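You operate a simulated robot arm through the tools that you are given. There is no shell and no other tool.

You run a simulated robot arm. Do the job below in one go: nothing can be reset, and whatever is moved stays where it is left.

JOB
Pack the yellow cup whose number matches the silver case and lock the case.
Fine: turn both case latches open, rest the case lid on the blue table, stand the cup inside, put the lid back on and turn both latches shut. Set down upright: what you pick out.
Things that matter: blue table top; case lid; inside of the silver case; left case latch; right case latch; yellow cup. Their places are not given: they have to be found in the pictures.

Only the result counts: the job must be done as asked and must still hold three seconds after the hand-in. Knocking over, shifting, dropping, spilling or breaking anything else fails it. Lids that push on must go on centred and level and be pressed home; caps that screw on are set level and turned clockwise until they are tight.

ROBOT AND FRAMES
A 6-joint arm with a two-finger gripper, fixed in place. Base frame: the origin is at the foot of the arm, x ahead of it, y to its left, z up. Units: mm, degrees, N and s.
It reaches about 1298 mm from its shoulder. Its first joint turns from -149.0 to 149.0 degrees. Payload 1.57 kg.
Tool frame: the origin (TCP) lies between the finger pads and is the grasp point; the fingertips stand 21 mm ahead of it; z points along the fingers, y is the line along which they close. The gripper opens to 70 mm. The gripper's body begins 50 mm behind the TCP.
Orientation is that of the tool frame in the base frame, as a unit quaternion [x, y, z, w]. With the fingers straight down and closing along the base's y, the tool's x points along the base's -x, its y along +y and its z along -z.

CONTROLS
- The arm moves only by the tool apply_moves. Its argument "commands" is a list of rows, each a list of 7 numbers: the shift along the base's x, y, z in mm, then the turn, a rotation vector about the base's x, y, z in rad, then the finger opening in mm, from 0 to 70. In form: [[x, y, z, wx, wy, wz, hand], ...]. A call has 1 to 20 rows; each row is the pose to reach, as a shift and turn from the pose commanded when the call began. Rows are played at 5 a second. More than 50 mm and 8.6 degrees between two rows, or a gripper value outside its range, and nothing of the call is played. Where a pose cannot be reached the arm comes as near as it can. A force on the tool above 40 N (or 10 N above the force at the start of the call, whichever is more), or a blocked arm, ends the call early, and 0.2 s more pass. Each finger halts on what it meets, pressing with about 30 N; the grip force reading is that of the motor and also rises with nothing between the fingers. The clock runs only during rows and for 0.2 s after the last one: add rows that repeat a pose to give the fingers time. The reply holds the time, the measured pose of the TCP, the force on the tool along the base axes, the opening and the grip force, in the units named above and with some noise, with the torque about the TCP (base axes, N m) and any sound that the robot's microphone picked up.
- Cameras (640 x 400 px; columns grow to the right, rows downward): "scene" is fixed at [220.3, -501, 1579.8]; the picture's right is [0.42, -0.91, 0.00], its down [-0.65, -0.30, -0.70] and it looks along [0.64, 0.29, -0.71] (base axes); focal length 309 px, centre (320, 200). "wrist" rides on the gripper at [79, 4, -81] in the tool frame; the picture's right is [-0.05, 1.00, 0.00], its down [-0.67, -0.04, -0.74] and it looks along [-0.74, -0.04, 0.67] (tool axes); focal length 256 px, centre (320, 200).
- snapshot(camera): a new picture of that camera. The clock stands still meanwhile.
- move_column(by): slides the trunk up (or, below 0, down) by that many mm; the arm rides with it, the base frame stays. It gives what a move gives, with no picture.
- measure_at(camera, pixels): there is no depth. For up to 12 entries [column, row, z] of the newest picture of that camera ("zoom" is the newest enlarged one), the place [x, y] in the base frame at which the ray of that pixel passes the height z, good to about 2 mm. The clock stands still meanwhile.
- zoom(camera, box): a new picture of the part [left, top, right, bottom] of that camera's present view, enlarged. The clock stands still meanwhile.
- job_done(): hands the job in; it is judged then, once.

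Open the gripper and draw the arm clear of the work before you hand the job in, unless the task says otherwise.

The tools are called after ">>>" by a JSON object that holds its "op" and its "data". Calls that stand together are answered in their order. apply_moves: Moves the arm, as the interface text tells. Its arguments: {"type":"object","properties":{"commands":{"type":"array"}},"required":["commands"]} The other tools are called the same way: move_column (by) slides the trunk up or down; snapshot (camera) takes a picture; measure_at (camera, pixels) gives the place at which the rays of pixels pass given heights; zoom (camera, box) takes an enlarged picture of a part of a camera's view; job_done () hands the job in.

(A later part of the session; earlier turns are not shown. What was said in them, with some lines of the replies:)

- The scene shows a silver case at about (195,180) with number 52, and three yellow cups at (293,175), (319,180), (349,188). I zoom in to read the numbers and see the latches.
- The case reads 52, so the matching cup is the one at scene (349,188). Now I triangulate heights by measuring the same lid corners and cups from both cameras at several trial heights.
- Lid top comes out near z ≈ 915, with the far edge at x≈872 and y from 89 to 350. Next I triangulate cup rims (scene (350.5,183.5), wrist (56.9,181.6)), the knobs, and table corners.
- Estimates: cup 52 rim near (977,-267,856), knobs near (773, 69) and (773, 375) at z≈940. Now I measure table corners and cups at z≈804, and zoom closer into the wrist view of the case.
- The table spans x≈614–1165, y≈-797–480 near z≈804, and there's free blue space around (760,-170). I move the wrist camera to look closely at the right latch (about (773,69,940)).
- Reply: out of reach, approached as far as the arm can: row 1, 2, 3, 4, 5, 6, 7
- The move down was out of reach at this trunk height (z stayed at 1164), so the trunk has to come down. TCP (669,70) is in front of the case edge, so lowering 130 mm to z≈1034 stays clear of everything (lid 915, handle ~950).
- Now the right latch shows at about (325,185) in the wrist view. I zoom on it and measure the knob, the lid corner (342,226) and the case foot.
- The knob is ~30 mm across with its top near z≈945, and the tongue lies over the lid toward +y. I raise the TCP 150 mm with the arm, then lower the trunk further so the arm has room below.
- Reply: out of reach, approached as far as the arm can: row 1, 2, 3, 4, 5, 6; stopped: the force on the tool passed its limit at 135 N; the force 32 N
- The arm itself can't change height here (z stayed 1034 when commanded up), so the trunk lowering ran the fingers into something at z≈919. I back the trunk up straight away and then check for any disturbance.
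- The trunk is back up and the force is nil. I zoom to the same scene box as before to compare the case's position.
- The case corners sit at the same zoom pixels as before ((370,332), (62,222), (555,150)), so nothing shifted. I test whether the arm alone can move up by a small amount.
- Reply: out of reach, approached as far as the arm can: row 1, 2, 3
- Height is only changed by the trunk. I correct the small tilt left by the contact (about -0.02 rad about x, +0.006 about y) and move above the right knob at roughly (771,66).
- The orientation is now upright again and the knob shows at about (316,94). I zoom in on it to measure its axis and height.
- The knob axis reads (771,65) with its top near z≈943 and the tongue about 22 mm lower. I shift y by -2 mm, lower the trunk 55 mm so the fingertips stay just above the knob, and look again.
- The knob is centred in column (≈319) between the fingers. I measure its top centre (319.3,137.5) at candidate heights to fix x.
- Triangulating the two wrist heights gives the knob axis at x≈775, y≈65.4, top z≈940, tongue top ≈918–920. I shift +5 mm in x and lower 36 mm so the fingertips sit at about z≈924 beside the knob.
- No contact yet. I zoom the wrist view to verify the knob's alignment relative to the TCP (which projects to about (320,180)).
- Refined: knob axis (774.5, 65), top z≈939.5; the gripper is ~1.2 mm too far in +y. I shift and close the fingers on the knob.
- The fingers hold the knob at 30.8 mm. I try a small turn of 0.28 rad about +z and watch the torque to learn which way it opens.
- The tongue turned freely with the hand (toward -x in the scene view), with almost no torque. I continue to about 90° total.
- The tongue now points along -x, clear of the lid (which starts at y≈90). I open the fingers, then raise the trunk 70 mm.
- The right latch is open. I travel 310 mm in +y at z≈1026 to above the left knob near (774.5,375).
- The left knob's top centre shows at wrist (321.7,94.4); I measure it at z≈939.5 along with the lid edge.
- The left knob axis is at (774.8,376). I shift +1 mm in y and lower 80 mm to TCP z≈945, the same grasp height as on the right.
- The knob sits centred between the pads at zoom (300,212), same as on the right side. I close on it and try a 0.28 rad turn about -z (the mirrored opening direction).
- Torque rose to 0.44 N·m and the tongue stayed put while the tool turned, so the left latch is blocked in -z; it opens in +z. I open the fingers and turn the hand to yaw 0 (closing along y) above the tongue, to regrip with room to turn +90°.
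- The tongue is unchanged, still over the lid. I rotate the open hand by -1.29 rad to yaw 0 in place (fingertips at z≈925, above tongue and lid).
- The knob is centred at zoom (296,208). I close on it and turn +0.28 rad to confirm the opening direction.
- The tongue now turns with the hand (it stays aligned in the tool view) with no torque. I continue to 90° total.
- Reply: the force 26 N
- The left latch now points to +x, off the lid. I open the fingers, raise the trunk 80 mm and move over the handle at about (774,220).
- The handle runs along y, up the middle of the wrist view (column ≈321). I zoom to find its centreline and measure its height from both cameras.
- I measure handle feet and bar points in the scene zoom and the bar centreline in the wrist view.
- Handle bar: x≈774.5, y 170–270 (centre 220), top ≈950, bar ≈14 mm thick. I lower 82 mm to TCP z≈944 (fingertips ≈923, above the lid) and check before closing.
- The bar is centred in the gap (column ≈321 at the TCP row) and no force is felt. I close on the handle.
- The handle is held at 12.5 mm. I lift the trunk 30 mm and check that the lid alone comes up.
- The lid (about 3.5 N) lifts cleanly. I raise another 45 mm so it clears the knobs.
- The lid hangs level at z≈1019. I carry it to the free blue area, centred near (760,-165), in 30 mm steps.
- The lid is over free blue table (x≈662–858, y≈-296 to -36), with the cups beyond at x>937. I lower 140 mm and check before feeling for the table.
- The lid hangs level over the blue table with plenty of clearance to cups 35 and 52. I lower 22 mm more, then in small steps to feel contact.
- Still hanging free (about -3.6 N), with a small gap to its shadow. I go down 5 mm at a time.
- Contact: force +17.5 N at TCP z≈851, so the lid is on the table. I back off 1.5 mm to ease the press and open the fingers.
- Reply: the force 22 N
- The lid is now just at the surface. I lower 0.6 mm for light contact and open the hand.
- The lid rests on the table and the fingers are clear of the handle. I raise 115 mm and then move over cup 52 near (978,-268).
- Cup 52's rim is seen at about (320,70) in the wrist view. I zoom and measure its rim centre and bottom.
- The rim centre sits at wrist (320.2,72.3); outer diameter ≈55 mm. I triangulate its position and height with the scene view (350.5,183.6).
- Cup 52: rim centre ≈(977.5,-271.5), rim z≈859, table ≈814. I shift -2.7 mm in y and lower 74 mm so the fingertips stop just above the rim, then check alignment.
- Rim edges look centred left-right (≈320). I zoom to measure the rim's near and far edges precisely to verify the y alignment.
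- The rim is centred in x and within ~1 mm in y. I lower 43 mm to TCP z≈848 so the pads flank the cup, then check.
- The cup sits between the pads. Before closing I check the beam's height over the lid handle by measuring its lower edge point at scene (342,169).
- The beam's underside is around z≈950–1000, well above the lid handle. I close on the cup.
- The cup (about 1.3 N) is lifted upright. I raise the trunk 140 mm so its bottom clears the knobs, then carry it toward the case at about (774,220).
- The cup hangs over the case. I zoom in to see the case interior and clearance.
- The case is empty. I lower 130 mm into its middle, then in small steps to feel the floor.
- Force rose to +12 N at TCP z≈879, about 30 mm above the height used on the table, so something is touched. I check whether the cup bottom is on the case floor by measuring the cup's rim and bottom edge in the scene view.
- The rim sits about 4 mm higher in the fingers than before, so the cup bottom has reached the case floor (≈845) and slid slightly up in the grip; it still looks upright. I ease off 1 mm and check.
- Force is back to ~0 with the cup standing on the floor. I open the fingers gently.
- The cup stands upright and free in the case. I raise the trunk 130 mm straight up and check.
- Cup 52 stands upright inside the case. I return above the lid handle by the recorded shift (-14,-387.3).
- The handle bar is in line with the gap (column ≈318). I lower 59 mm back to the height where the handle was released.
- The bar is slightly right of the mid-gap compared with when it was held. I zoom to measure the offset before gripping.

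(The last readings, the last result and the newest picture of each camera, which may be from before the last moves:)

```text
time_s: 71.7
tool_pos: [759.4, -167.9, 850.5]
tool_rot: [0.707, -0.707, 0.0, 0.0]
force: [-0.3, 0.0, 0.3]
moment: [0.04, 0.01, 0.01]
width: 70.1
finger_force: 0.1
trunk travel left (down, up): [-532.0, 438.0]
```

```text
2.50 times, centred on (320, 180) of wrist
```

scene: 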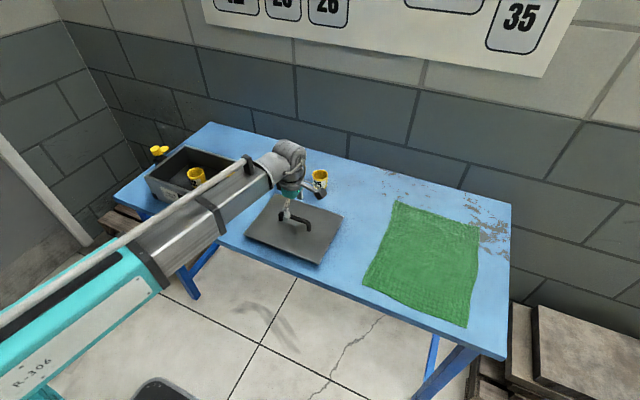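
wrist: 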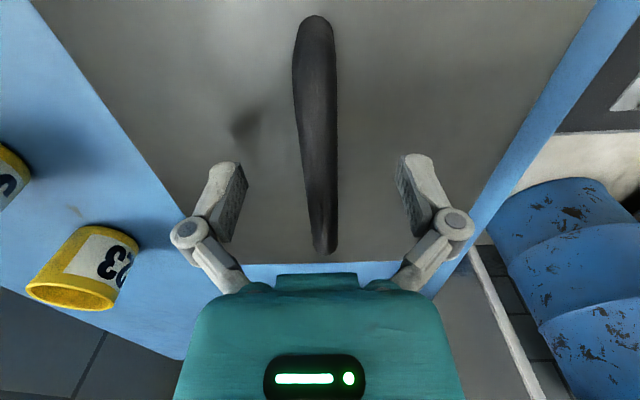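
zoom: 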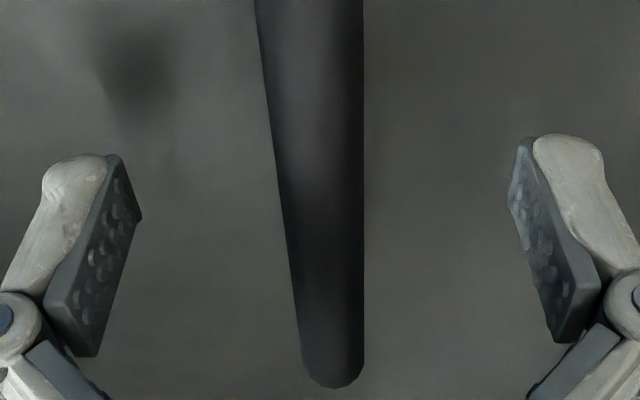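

At the pad row the bar centre (≈319.8) is within a millimetre of the gap's mid (≈321.6). I close on the handle.

>>> {"op": "apply_moves", "data": {"commands": [[0, 0, 0, 0, 0, 0, 40], [0, 0, 0, 0, 0, 0, 10], [0, 0, 0, 0, 0, 0, 4], [0, 0, 0, 0, 0, 0, 4], [0, 0, 0, 0, 0, 0, 4], [0, 0, 0, 0, 0, 0, 4]]}}

>>> {"op": "zoom", "data": {"camera": "wrist", "box": [200, 100, 440, 260]}}

>>> {"op": "snapshot", "data": {"camera": "wrist"}}

```text
time_s: 73.1
tool_pos: [761.0, -166.6, 849.9]
tool_rot: [0.707, -0.707, 0.001, 0.0]
force: [-0.6, 0.1, 0.0]
moment: [0.04, 0.03, -0.02]
width: 12.4
finger_force: 29.7
trunk travel left (down, up): [-532.0, 438.0]
```

```text
2.50 times, centred on (320, 180) of wrist
```

zoom: 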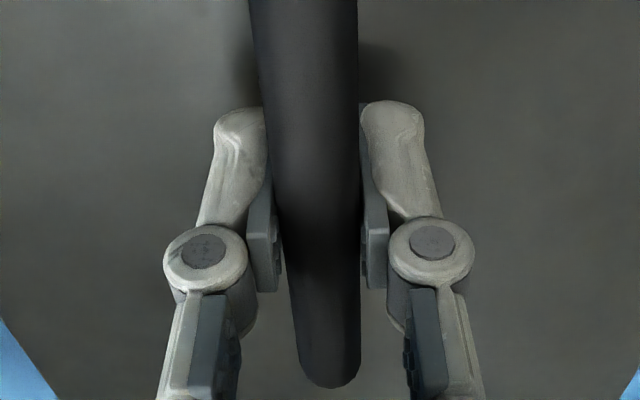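

```text
taken
```

wrist: 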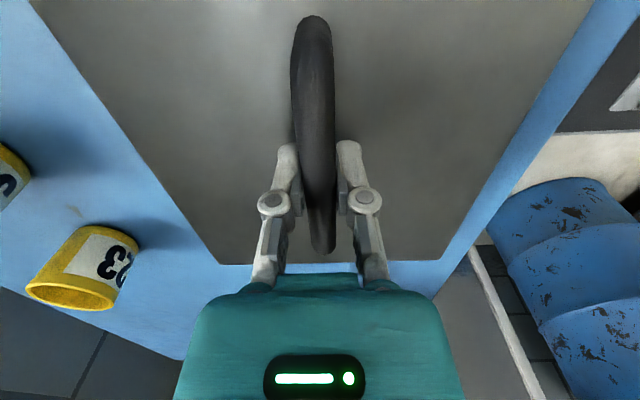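

The handle is held at 12.4 mm. I lift the lid 170 mm and then carry it back over the case by the recorded shift (+13.7,+385), correcting ~1.3 mm for the grip offset.

>>> {"op": "move_column", "data": {"by": 170}}

>>> {"op": "apply_moves", "data": {"commands": [[0, 10, 0, 0, 0, 0, 4], [1, 30, 0, 0, 0, 0, 4], [2, 60, 0, 0, 0, 0, 4], [3, 90, 0, 0, 0, 0, 4], [4, 120, 0, 0, 0, 0, 4], [5, 150, 0, 0, 0, 0, 4], [6, 180, 0, 0, 0, 0, 4], [7, 210, 0, 0, 0, 0, 4], [8, 240, 0, 0, 0, 0, 4], [9, 270, 0, 0, 0, 0, 4], [10, 300, 0, 0, 0, 0, 4], [11, 330, 0, 0, 0, 0, 4], [12, 355, 0, 0, 0, 0, 4], [13, 375, 0, 0, 0, 0, 4], [13.7, 385, 0, 0, 0, 0, 4], [13.7, 385, 0, 0, 0, 0, 4]]}}

>>> {"op": "snapshot", "data": {"camera": "scene"}}

>>> {"op": "snapshot", "data": {"camera": "wrist"}}

```text
time_s: 75.0
tool_pos: [762.0, -167.9, 1020.5]
tool_rot: [-0.707, 0.707, 0.001, 0.0]
force: [1.5, 0.6, -3.9]
moment: [0.02, 0.01, 0.03]
width: 12.7
finger_force: 30.0
trunk travel left (down, up): [-702.0, 268.0]
```

```text
time_s: 78.4
tool_pos: [774.3, 216.4, 1020.1]
tool_rot: [0.707, -0.707, 0.0, 0.0]
force: [-0.4, -0.2, -3.6]
moment: [0.02, -0.04, 0.0]
width: 12.3
finger_force: 30.1
trunk travel left (down, up): [-702.0, 268.0]
```

```text
taken
```

scene: 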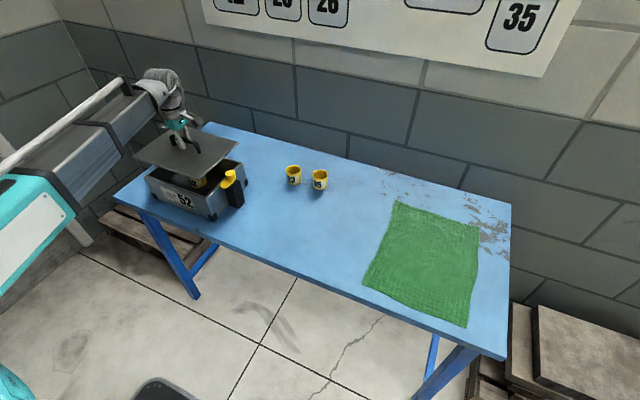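

```text
taken
```

wrist: 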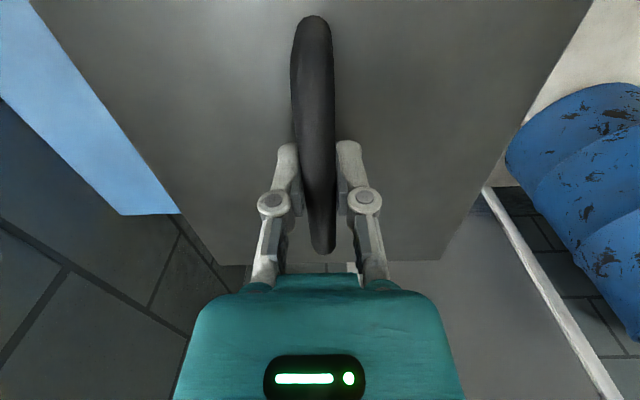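

The lid is over the case. I lower 55 mm (about 20 mm above seating) and check its alignment against the case edges.

>>> {"op": "move_column", "data": {"by": -55}}

>>> {"op": "zoom", "data": {"camera": "scene", "box": [130, 130, 260, 211]}}

>>> {"op": "snapshot", "data": {"camera": "wrist"}}

```text
time_s: 79.3
tool_pos: [775.2, 218.6, 964.1]
tool_rot: [0.708, -0.707, 0.001, 0.0]
force: [-0.1, -0.8, -3.0]
moment: [-0.01, 0.02, -0.02]
width: 12.6
finger_force: 29.8
trunk travel left (down, up): [-647.0, 323.0]
```

```text
4.92 times, centred on (195, 170) of scene
```

zoom: 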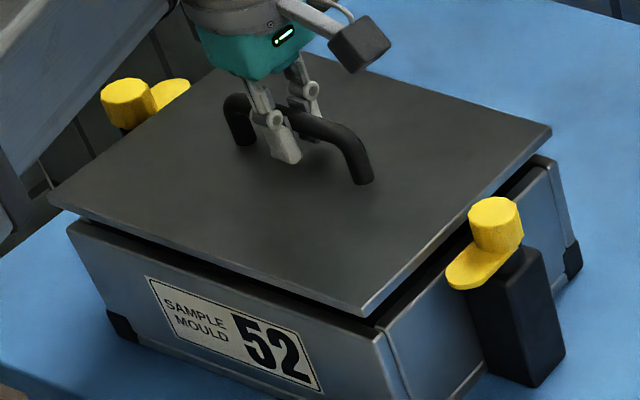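

```text
taken
```

wrist: 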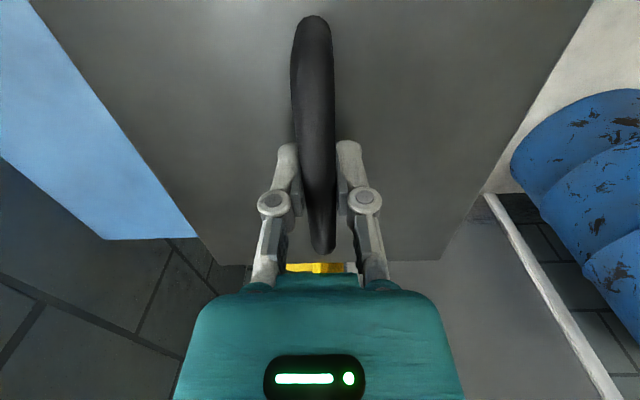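

The lid's corners (48,197), (363,314), (551,130) lie where they should for a lid ~20 mm above its seat. I lower 18 mm, then check by small steps.

>>> {"op": "move_column", "data": {"by": -18}}

>>> {"op": "zoom", "data": {"camera": "scene", "box": [130, 130, 260, 211]}}

```text
time_s: 80.0
tool_pos: [774.5, 218.2, 947.4]
tool_rot: [-0.707, 0.707, 0.0, 0.001]
force: [0.5, -0.6, -3.3]
moment: [-0.01, 0.0, 0.0]
width: 12.3
finger_force: 29.7
trunk travel left (down, up): [-629.0, 341.0]
```

```text
4.92 times, centred on (195, 170) of scene
```

zoom: 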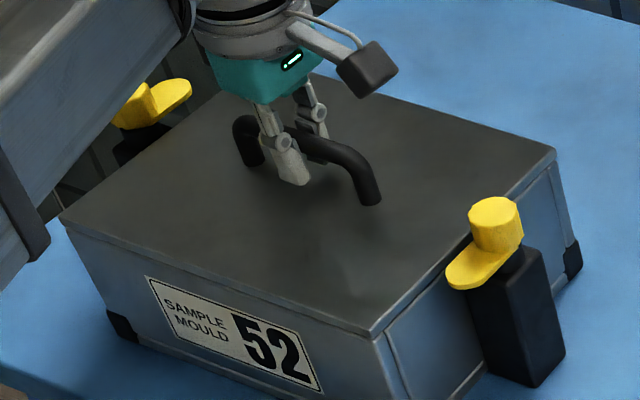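

The corners are now at (60,219), (555,147), (370,330), within a few pixels of the original seat. I lower the last 2–3 mm watching the force.

>>> {"op": "move_column", "data": {"by": -2}}

>>> {"op": "move_column", "data": {"by": -1}}

```text
time_s: 80.5
tool_pos: [773.6, 217.3, 944.5]
tool_rot: [-0.707, 0.707, 0.0, 0.0]
force: [0.0, -0.4, -3.8]
moment: [0.02, 0.01, 0.0]
width: 12.4
finger_force: 29.6
trunk travel left (down, up): [-627.0, 343.0]
```

```text
time_s: 81.0
tool_pos: [775.9, 217.8, 944.3]
tool_rot: [0.707, -0.707, 0.0, -0.001]
force: [2.1, 0.6, 3.1]
moment: [-0.04, -0.03, 0.0]
width: 12.4
finger_force: 30.0
trunk travel left (down, up): [-626.0, 344.0]
```

Contact is felt (+3.1 N) at the original seat height. I press 1.5 mm more to be sure it is home and look at the edges.

>>> {"op": "move_column", "data": {"by": -1.5}}

>>> {"op": "zoom", "data": {"camera": "scene", "box": [130, 130, 260, 211]}}

```text
time_s: 81.5
tool_pos: [773.7, 218.6, 944.1]
tool_rot: [0.707, -0.707, 0.002, -0.002]
force: [8.4, 1.7, 21.4]
moment: [0.05, -0.01, 0.02]
width: 12.3
finger_force: 29.8
trunk travel left (down, up): [-624.0, 346.0]
```

```text
4.92 times, centred on (195, 170) of scene
```

zoom: 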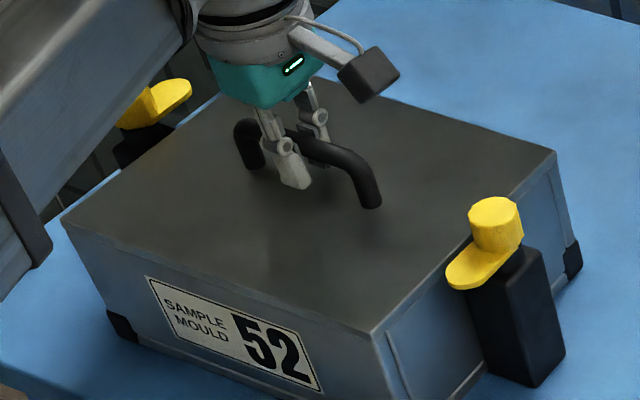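

The lid's corners are at (62,222), (370,332), (555,150), exactly the original ones, with 21 N pressing. I ease off 2 mm and open the hand.

>>> {"op": "move_column", "data": {"by": 1.8}}

>>> {"op": "apply_moves", "data": {"commands": [[0, 0, 0, 0, 0, 0, 25], [0, 0, 0, 0, 0, 0, 45], [0, 0, 0, 0, 0, 0, 60], [0, 0, 0, 0, 0, 0, 60]]}}

>>> {"op": "move_column", "data": {"by": 80}}

>>> {"op": "zoom", "data": {"camera": "scene", "box": [130, 130, 260, 211]}}

>>> {"op": "snapshot", "data": {"camera": "wrist"}}

```text
time_s: 82.1
tool_pos: [774.8, 217.8, 944.0]
tool_rot: [0.707, -0.707, 0.0, 0.0]
force: [0.4, 0.1, -4.1]
moment: [0.01, 0.03, -0.01]
width: 12.4
finger_force: 29.8
trunk travel left (down, up): [-626.0, 344.0]
```

```text
time_s: 83.1
tool_pos: [774.1, 216.5, 944.0]
tool_rot: [-0.707, 0.707, -0.001, 0.001]
force: [0.3, -0.7, -1.0]
moment: [0.01, 0.0, 0.0]
width: 60.2
finger_force: 0.1
trunk travel left (down, up): [-626.0, 344.0]
```

```text
time_s: 84.2
tool_pos: [774.6, 217.4, 1022.5]
tool_rot: [0.708, -0.706, 0.001, 0.0]
force: [0.7, 0.9, 0.1]
moment: [0.0, 0.02, 0.01]
width: 60.0
finger_force: 0.1
trunk travel left (down, up): [-706.0, 264.0]
```

```text
4.92 times, centred on (195, 170) of scene
```

zoom: 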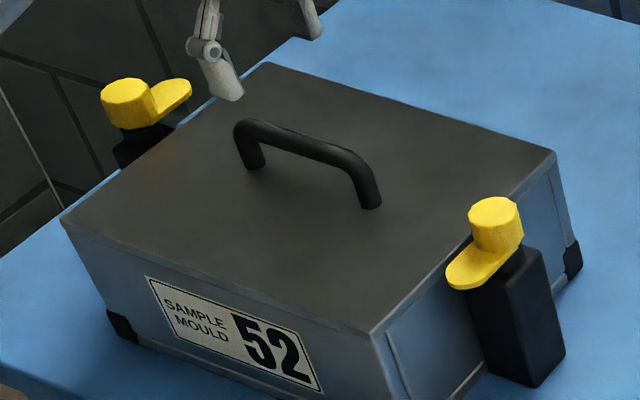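

```text
taken
```

wrist: 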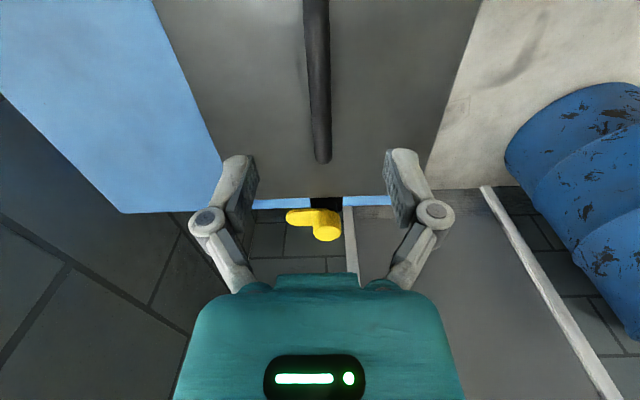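

The lid is seated as before. Now I go to the left latch: shift (+1.3,+156) at z≈1022 with the hand closing along x.

>>> {"op": "apply_moves", "data": {"commands": [[0, 30, 0, 0, 0, 0, 70], [0.5, 70, 0, 0, 0, 0, 70], [1, 110, 0, 0, 0, 0, 70], [1.3, 145, 0, 0, 0, 0, 70], [1.3, 156, 0, 0, 0, 0, 70], [1.3, 156, 0, 0, 0, 0, 70]]}}

>>> {"op": "snapshot", "data": {"camera": "wrist"}}

>>> {"op": "zoom", "data": {"camera": "wrist", "box": [240, 40, 400, 140]}}

```text
time_s: 85.6
tool_pos: [775.4, 373.9, 1024.9]
tool_rot: [0.707, -0.707, 0.001, -0.001]
force: [0.3, -0.8, -0.4]
moment: [-0.03, 0.0, 0.03]
width: 69.8
finger_force: 0.1
trunk travel left (down, up): [-706.0, 264.0]
```

```text
taken
```

wrist: 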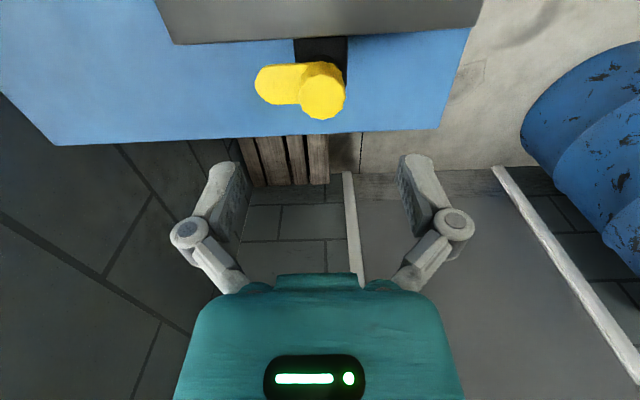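

```text
4.00 times, centred on (320, 90) of wrist
```

zoom: 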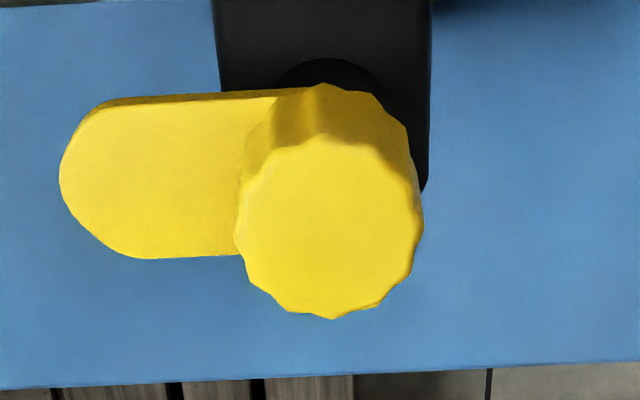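

The left knob top is at wrist (322,96.3). I measure it to fine-tune the position before lowering.

>>> {"op": "measure_at", "data": {"camera": "wrist", "pixels": [[322, 96.3, 939.5], [322, 96.3, 939.5], [322, 96.3, 939.5]]}}

```text
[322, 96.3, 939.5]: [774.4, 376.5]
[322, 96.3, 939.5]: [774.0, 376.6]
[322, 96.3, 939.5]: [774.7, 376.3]
```

The knob axis reads (774.4,376.5) while the TCP averages about (775.6,373.8). I shift (-1.2,+2.6), lower 78 mm to TCP z≈945 and verify.

>>> {"op": "apply_moves", "data": {"commands": [[-1.2, 2.6, 0, 0, 0, 0, 70], [-1.2, 2.6, 0, 0, 0, 0, 70]]}}

>>> {"op": "move_column", "data": {"by": -78}}

>>> {"op": "zoom", "data": {"camera": "wrist", "box": [200, 90, 460, 252]}}

```text
time_s: 86.2
tool_pos: [774.5, 375.7, 1025.5]
tool_rot: [0.707, -0.707, 0.0, 0.0]
force: [-0.5, 0.2, -0.2]
moment: [0.0, -0.04, 0.02]
width: 69.8
finger_force: 0.2
trunk travel left (down, up): [-706.0, 264.0]
```

```text
time_s: 87.4
tool_pos: [774.8, 376.2, 947.6]
tool_rot: [-0.707, 0.707, -0.001, 0.001]
force: [0.4, 0.6, -0.1]
moment: [-0.01, -0.01, 0.0]
width: 69.7
finger_force: 0.0
trunk travel left (down, up): [-628.0, 342.0]
```

```text
2.46 times, centred on (330, 171) of wrist
```

zoom: 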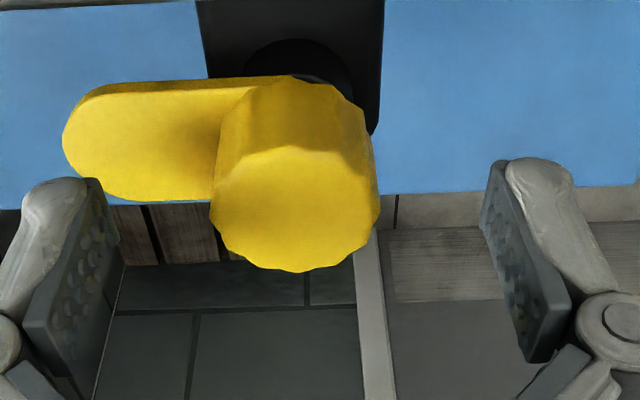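

The knob is centred at zoom (296,210) as before. I close on it and turn -z (clockwise) by a full 1.57 rad in small steps to swing the tongue back over the lid.

>>> {"op": "apply_moves", "data": {"commands": [[0, 0, 0, 0, 0, 0, 45], [0, 0, 0, 0, 0, 0, 20], [0, 0, 0, 0, 0, 0, 20], [0, 0, 0, 0, 0, 0, 20], [0, 0, 0, 0, 0, -0.1, 20], [0, 0, 0, 0, 0, -0.22, 20], [0, 0, 0, 0, 0, -0.35, 20], [0, 0, 0, 0, 0, -0.48, 20], [0, 0, 0, 0, 0, -0.61, 20], [0, 0, 0, 0, 0, -0.74, 20], [0, 0, 0, 0, 0, -0.87, 20], [0, 0, 0, 0, 0, -1.0, 20], [0, 0, 0, 0, 0, -1.12, 20], [0, 0, 0, 0, 0, -1.24, 20], [0, 0, 0, 0, 0, -1.34, 20], [0, 0, 0, 0, 0, -1.42, 20], [0, 0, 0, 0, 0, -1.5, 20], [0, 0, 0, 0, 0, -1.54, 20], [0, 0, 0, 0, 0, -1.54, 20]]}}

>>> {"op": "zoom", "data": {"camera": "wrist", "box": [200, 90, 460, 252]}}

>>> {"op": "zoom", "data": {"camera": "scene", "box": [120, 110, 220, 192]}}

```text
time_s: 91.4
tool_pos: [773.6, 375.6, 946.2]
tool_rot: [-0.015, 1.0, 0.0, 0.0]
force: [3.1, 8.1, 7.1]
moment: [0.25, -0.01, -0.03]
width: 30.5
finger_force: 32.1
trunk travel left (down, up): [-628.0, 342.0]
```

```text
2.46 times, centred on (330, 171) of wrist
```

zoom: 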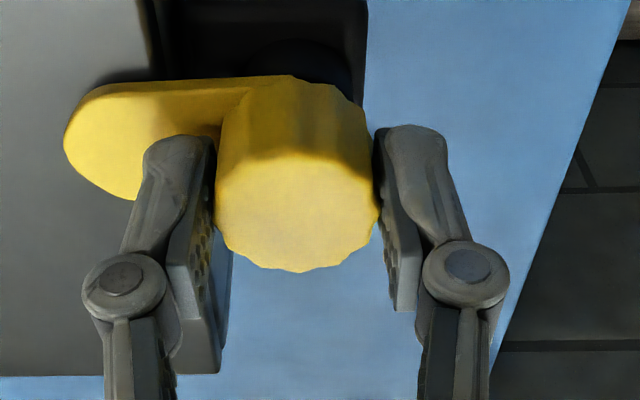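

```text
4.88 times, centred on (170, 151) of scene
```

zoom: 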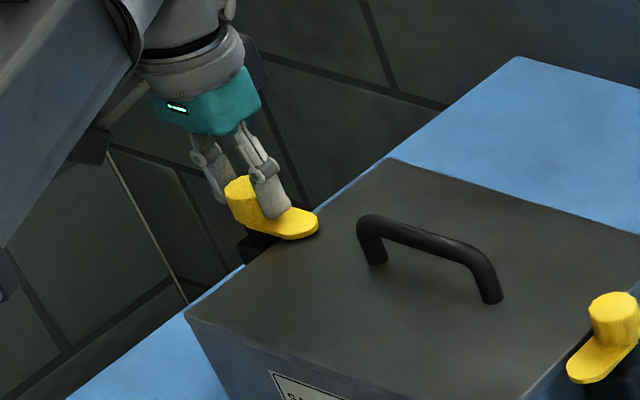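

The tongue is back over the lid, with no torque yet. I turn the last bit gently to feel the closed stop.

>>> {"op": "apply_moves", "data": {"commands": [[0, 0, 0, 0, 0, -0.03, 20], [0, 0, 0, 0, 0, -0.05, 20], [0, 0, 0, 0, 0, -0.07, 20], [0, 0, 0, 0, 0, -0.07, 20]]}}

```text
time_s: 92.4
tool_pos: [773.9, 376.3, 947.5]
tool_rot: [0.019, 1.0, -0.001, 0.0]
force: [-2.3, 7.0, 2.5]
moment: [0.1, -0.1, 0.35]
width: 30.5
finger_force: 31.1
trunk travel left (down, up): [-628.0, 342.0]
```

Torque rose to 0.35 N·m: the left latch is at its closed stop. I open the fingers and raise 80 mm.

>>> {"op": "apply_moves", "data": {"commands": [[0, 0, 0, 0, 0, 0.01, 20], [0, 0, 0, 0, 0, 0.01, 45], [0, 0, 0, 0, 0, 0.01, 70], [0, 0, 0, 0, 0, 0.01, 70], [0, 0, 0, 0, 0, 0.01, 70]]}}

>>> {"op": "move_column", "data": {"by": 80}}

>>> {"op": "zoom", "data": {"camera": "scene", "box": [120, 110, 220, 192]}}

```text
time_s: 93.6
tool_pos: [773.9, 375.1, 947.0]
tool_rot: [0.014, 1.0, -0.001, 0.001]
force: [0.7, -1.0, -0.2]
moment: [0.04, 0.01, -0.01]
width: 70.2
finger_force: 0.0
trunk travel left (down, up): [-628.0, 342.0]
```

```text
time_s: 94.8
tool_pos: [774.2, 375.3, 1026.7]
tool_rot: [0.015, 1.0, 0.0, 0.0]
force: [-1.1, -0.6, -0.2]
moment: [-0.01, 0.02, 0.01]
width: 70.0
finger_force: 0.0
trunk travel left (down, up): [-708.0, 262.0]
```

```text
4.88 times, centred on (170, 151) of scene
```

zoom: 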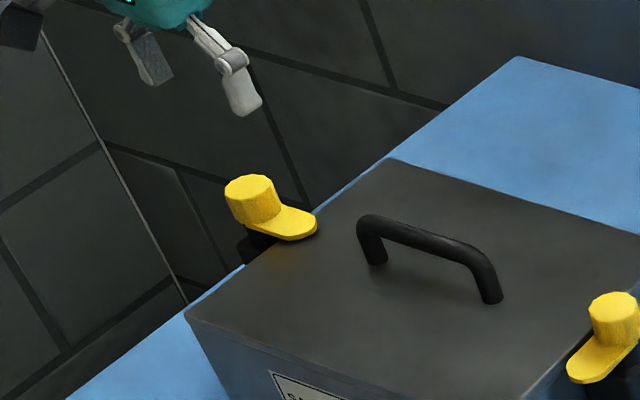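

The left latch is shut, looking just as at the start. I move to the right latch (shift y -310.5) while turning the hand +1.60 rad back to yaw 90°.

>>> {"op": "apply_moves", "data": {"commands": [[0, -15, 0, 0, 0, 0.1, 70], [0, -40, 0, 0, 0, 0.22, 70], [0, -65, 0, 0, 0, 0.34, 70], [0, -90, 0, 0, 0, 0.46, 70], [0, -115, 0, 0, 0, 0.58, 70], [0, -140, 0, 0, 0, 0.7, 70], [0, -165, 0, 0, 0, 0.82, 70], [0, -190, 0, 0, 0, 0.94, 70], [0, -215, 0, 0, 0, 1.06, 70], [0, -240, 0, 0, 0, 1.18, 70], [0, -265, 0, 0, 0, 1.3, 70], [0, -285, 0, 0, 0, 1.42, 70], [0, -303, 0, 0, 0, 1.52, 70], [0, -310.5, 0, 0, 0, 1.6, 70], [0, -310.5, 0, 0, 0, 1.6, 70]]}}

>>> {"op": "snapshot", "data": {"camera": "wrist"}}

>>> {"op": "zoom", "data": {"camera": "wrist", "box": [240, 40, 400, 140]}}

```text
time_s: 98.0
tool_pos: [774.9, 64.0, 1026.1]
tool_rot: [0.707, -0.707, 0.001, -0.001]
force: [0.1, -1.3, -0.3]
moment: [-0.04, 0.01, -0.01]
width: 70.1
finger_force: 0.1
trunk travel left (down, up): [-708.0, 262.0]
```

```text
taken
```

wrist: 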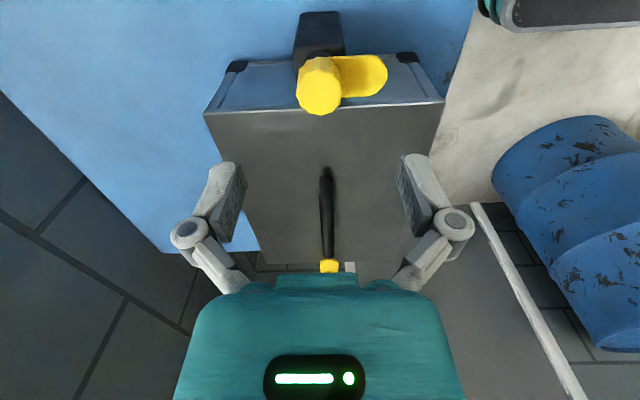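

```text
4.00 times, centred on (320, 90) of wrist
```

zoom: 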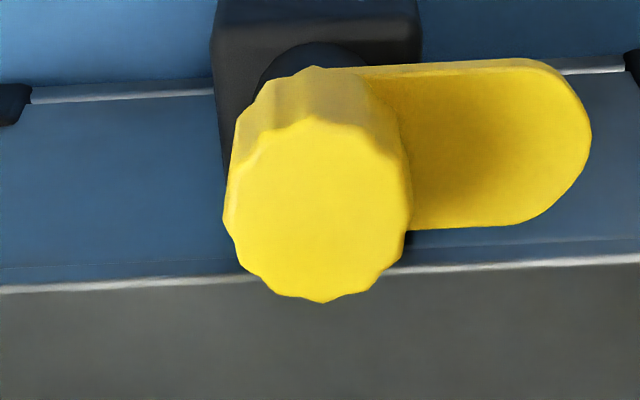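

The right knob's top centre is at wrist (319.3,91.8). I measure it before lowering.

>>> {"op": "measure_at", "data": {"camera": "wrist", "pixels": [[319.3, 91.8, 939.5], [319.3, 91.8, 939.5], [319.3, 91.8, 939.5]]}}

```text
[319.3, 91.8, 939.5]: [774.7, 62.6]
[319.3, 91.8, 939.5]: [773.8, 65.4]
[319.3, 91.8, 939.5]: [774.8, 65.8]
```

It averages (774.4,64.6), matching the TCP within a millimetre. I lower 80 mm and verify.

>>> {"op": "apply_moves", "data": {"commands": [[0, 0.6, 0, 0, 0, 0, 70], [0, 0.6, 0, 0, 0, 0, 70]]}}

>>> {"op": "move_column", "data": {"by": -80}}

>>> {"op": "zoom", "data": {"camera": "wrist", "box": [200, 90, 460, 252]}}

```text
time_s: 98.5
tool_pos: [773.7, 65.6, 1026.7]
tool_rot: [0.708, -0.706, 0.0, -0.001]
force: [0.4, -0.2, 0.6]
moment: [0.01, -0.01, -0.02]
width: 69.8
finger_force: 0.0
trunk travel left (down, up): [-708.0, 262.0]
```

```text
time_s: 99.7
tool_pos: [773.6, 65.5, 945.7]
tool_rot: [-0.707, 0.707, -0.001, 0.0]
force: [1.1, -0.9, 0.4]
moment: [0.01, 0.03, 0.01]
width: 70.1
finger_force: 0.1
trunk travel left (down, up): [-628.0, 342.0]
```

```text
2.46 times, centred on (330, 171) of wrist
```

zoom: 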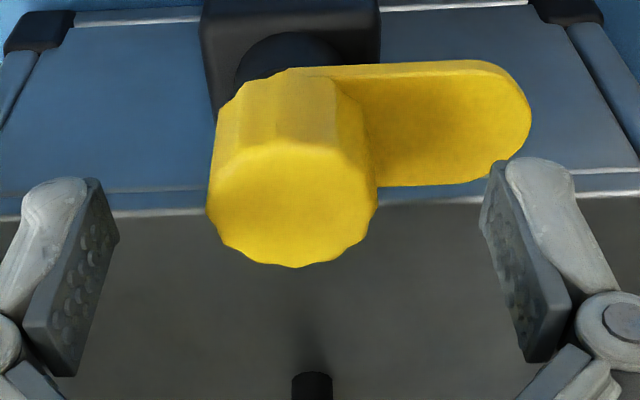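

The knob centre is at zoom (292,204), about 1 mm off; I shift (+0.8,-1), close and turn -z through 1.54 rad to swing the tongue over the lid.

>>> {"op": "apply_moves", "data": {"commands": [[0.8, -1, 0, 0, 0, 0, 60], [0.8, -1, 0, 0, 0, 0, 40], [0.8, -1, 0, 0, 0, 0, 20], [0.8, -1, 0, 0, 0, 0, 20], [0.8, -1, 0, 0, 0, 0, 20], [0.8, -1, 0, 0, 0, -0.12, 20], [0.8, -1, 0, 0, 0, -0.25, 20], [0.8, -1, 0, 0, 0, -0.38, 20], [0.8, -1, 0, 0, 0, -0.51, 20], [0.8, -1, 0, 0, 0, -0.64, 20], [0.8, -1, 0, 0, 0, -0.77, 20], [0.8, -1, 0, 0, 0, -0.9, 20], [0.8, -1, 0, 0, 0, -1.03, 20], [0.8, -1, 0, 0, 0, -1.15, 20], [0.8, -1, 0, 0, 0, -1.27, 20], [0.8, -1, 0, 0, 0, -1.38, 20], [0.8, -1, 0, 0, 0, -1.47, 20], [0.8, -1, 0, 0, 0, -1.54, 20], [0.8, -1, 0, 0, 0, -1.54, 20]]}}

>>> {"op": "zoom", "data": {"camera": "wrist", "box": [200, 90, 460, 252]}}

>>> {"op": "zoom", "data": {"camera": "scene", "box": [190, 135, 270, 200]}}

```text
time_s: 103.7
tool_pos: [775.2, 64.3, 945.6]
tool_rot: [-0.015, 1.0, -0.002, 0.0]
force: [-3.2, -0.5, -2.5]
moment: [-0.05, -0.04, -0.04]
width: 30.5
finger_force: 32.0
trunk travel left (down, up): [-628.0, 342.0]
```

```text
2.46 times, centred on (330, 171) of wrist
```

zoom: 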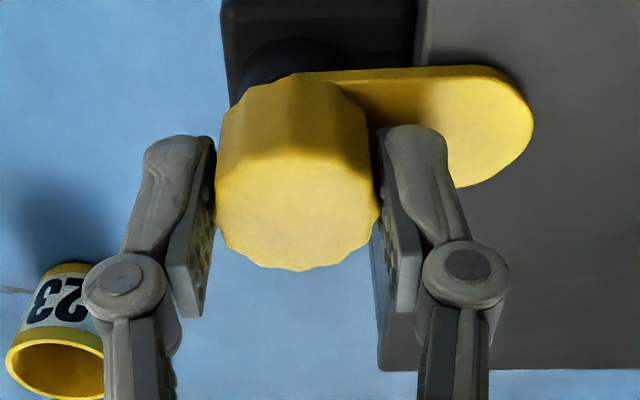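

```text
6.15 times, centred on (230, 168) of scene
```

zoom: 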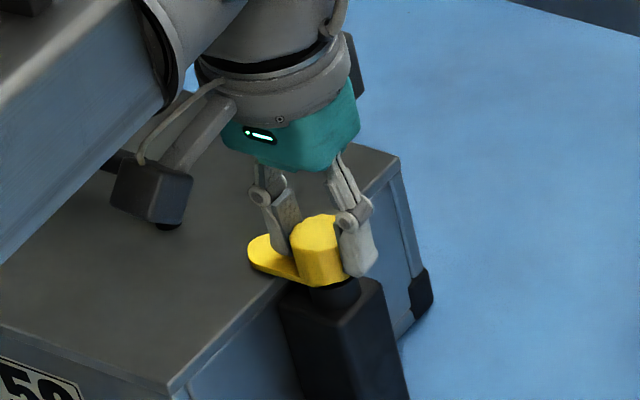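

The tongue is over the lid with no torque yet. I turn the last bit to feel the closed stop.

>>> {"op": "apply_moves", "data": {"commands": [[0, 0, 0, 0, 0, -0.03, 20], [0, 0, 0, 0, 0, -0.05, 20], [0, 0, 0, 0, 0, -0.07, 20], [0, 0, 0, 0, 0, -0.07, 20]]}}

```text
time_s: 104.7
tool_pos: [774.9, 64.4, 945.9]
tool_rot: [0.019, 1.0, -0.001, 0.0]
force: [2.7, -0.9, 2.1]
moment: [-0.02, 0.08, 0.33]
width: 30.3
finger_force: 31.9
trunk travel left (down, up): [-628.0, 342.0]
```

Torque rose to 0.33 N·m, so the right latch is at its closed stop. I open the fingers and raise the trunk 120 mm.

>>> {"op": "apply_moves", "data": {"commands": [[0, 0, 0, 0, 0, 0.01, 20], [0, 0, 0, 0, 0, 0.01, 45], [0, 0, 0, 0, 0, 0.01, 70], [0, 0, 0, 0, 0, 0.01, 70], [0, 0, 0, 0, 0, 0.01, 70]]}}

>>> {"op": "move_column", "data": {"by": 150}}

>>> {"op": "zoom", "data": {"camera": "scene", "box": [130, 130, 260, 211]}}

>>> {"op": "snapshot", "data": {"camera": "wrist"}}

```text
time_s: 105.9
tool_pos: [774.3, 64.9, 946.5]
tool_rot: [0.016, 1.0, -0.001, 0.0]
force: [0.6, 0.1, 0.5]
moment: [-0.04, -0.04, 0.0]
width: 70.1
finger_force: 0.0
trunk travel left (down, up): [-628.0, 342.0]
```

```text
time_s: 107.7
tool_pos: [774.6, 64.7, 1096.2]
tool_rot: [0.015, 1.0, -0.001, 0.0]
force: [-0.1, -0.5, 0.4]
moment: [0.01, 0.04, -0.01]
width: 70.1
finger_force: 0.0
trunk travel left (down, up): [-778.0, 192.0]
```

```text
4.92 times, centred on (195, 170) of scene
```

zoom: 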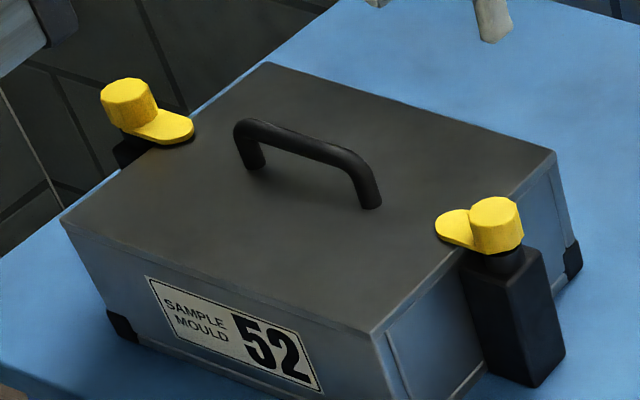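

```text
taken
```

wrist: 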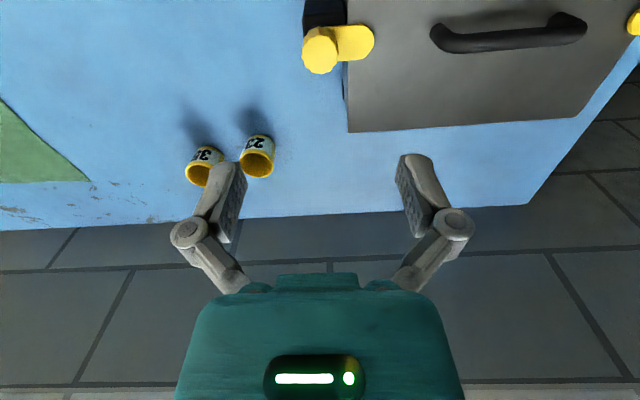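

Both latches and the lid look exactly as at the start, closed. I draw the arm further clear (up 68 mm more) and take a last overview.

>>> {"op": "move_column", "data": {"by": 68}}

>>> {"op": "apply_moves", "data": {"commands": [[-8, 20, 0, 0, 0, 0, 70], [-20, 55, 0, 0, 0, 0, 70], [-30, 95, 0, 0, 0, 0, 70], [-40, 135, 0, 0, 0, 0, 70], [-50, 175, 0, 0, 0, 0, 70], [-60, 215, 0, 0, 0, 0, 70], [-67, 238, 0, 0, 0, 0, 70], [-67, 238, 0, 0, 0, 0, 70]]}}

>>> {"op": "snapshot", "data": {"camera": "scene"}}

>>> {"op": "zoom", "data": {"camera": "scene", "box": [130, 130, 370, 280]}}

```text
time_s: 108.7
tool_pos: [774.7, 64.6, 1164.8]
tool_rot: [0.015, 1.0, -0.001, 0.0]
force: [-0.1, 0.4, 0.5]
moment: [0.0, 0.02, -0.04]
width: 70.1
finger_force: 0.1
trunk travel left (down, up): [-846.0, 124.0]
```

```text
time_s: 110.5
tool_pos: [706.4, 303.3, 1164.2]
tool_rot: [0.015, 1.0, 0.0, 0.0]
force: [0.2, -0.3, -0.6]
moment: [-0.03, -0.01, 0.01]
width: 69.7
finger_force: 0.1
trunk travel left (down, up): [-846.0, 124.0]
```

```text
taken
```

scene: 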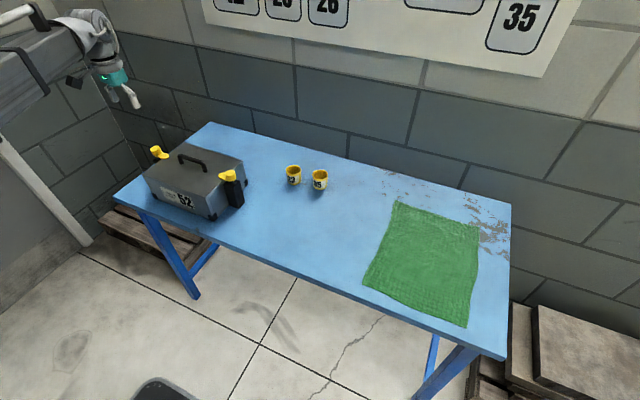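

```text
2.67 times, centred on (250, 205) of scene
```

zoom: 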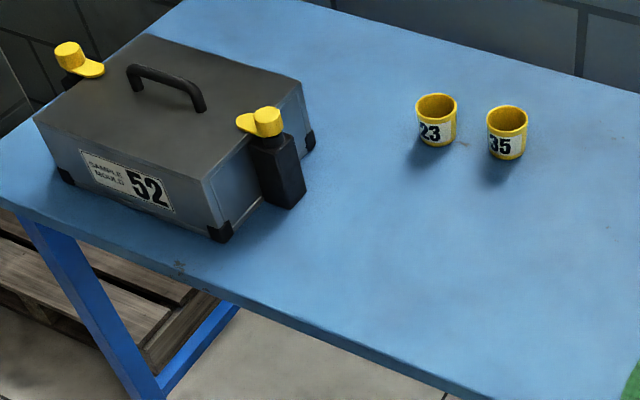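

The overview shows the case closed with both latch tongues over the lid. Cups 23 and 35 are untouched, cup 52 is inside, and the arm is clear with the gripper open. I hand the job in.

>>> {"op": "job_done", "data": {}}

```text
The job is handed in.
```

Cup 52 is standing upright inside the silver case (also number 52). The lid is back on and both latches are turned shut to their stops. I've handed the job in, but the reply didn't say whether it passed.

- **Lid and latches:** the lid rested on the blue table while I packed the cup. It went back to the same position in the pictures, and I pressed it down with about 21 N. Each latch was turned shut until it met resistance.
- **Other objects:** cups 23 and 35 and the green cloth look undisturbed in the final picture. The gripper is open and the arm is back at its starting position.
- **One contact along the way:** early on, the arm stopped against something during a trunk move, probably the case lid's edge, with a peak of 135 N. I had queued that move alongside an arm lift that turned out to be out of reach. The case showed no shift or visible damage in the pictures afterwards.
- **Wrong-way turn:** I first tried the left latch in the wrong direction. My grip slipped and the latch did not move, and it opened normally the other way.
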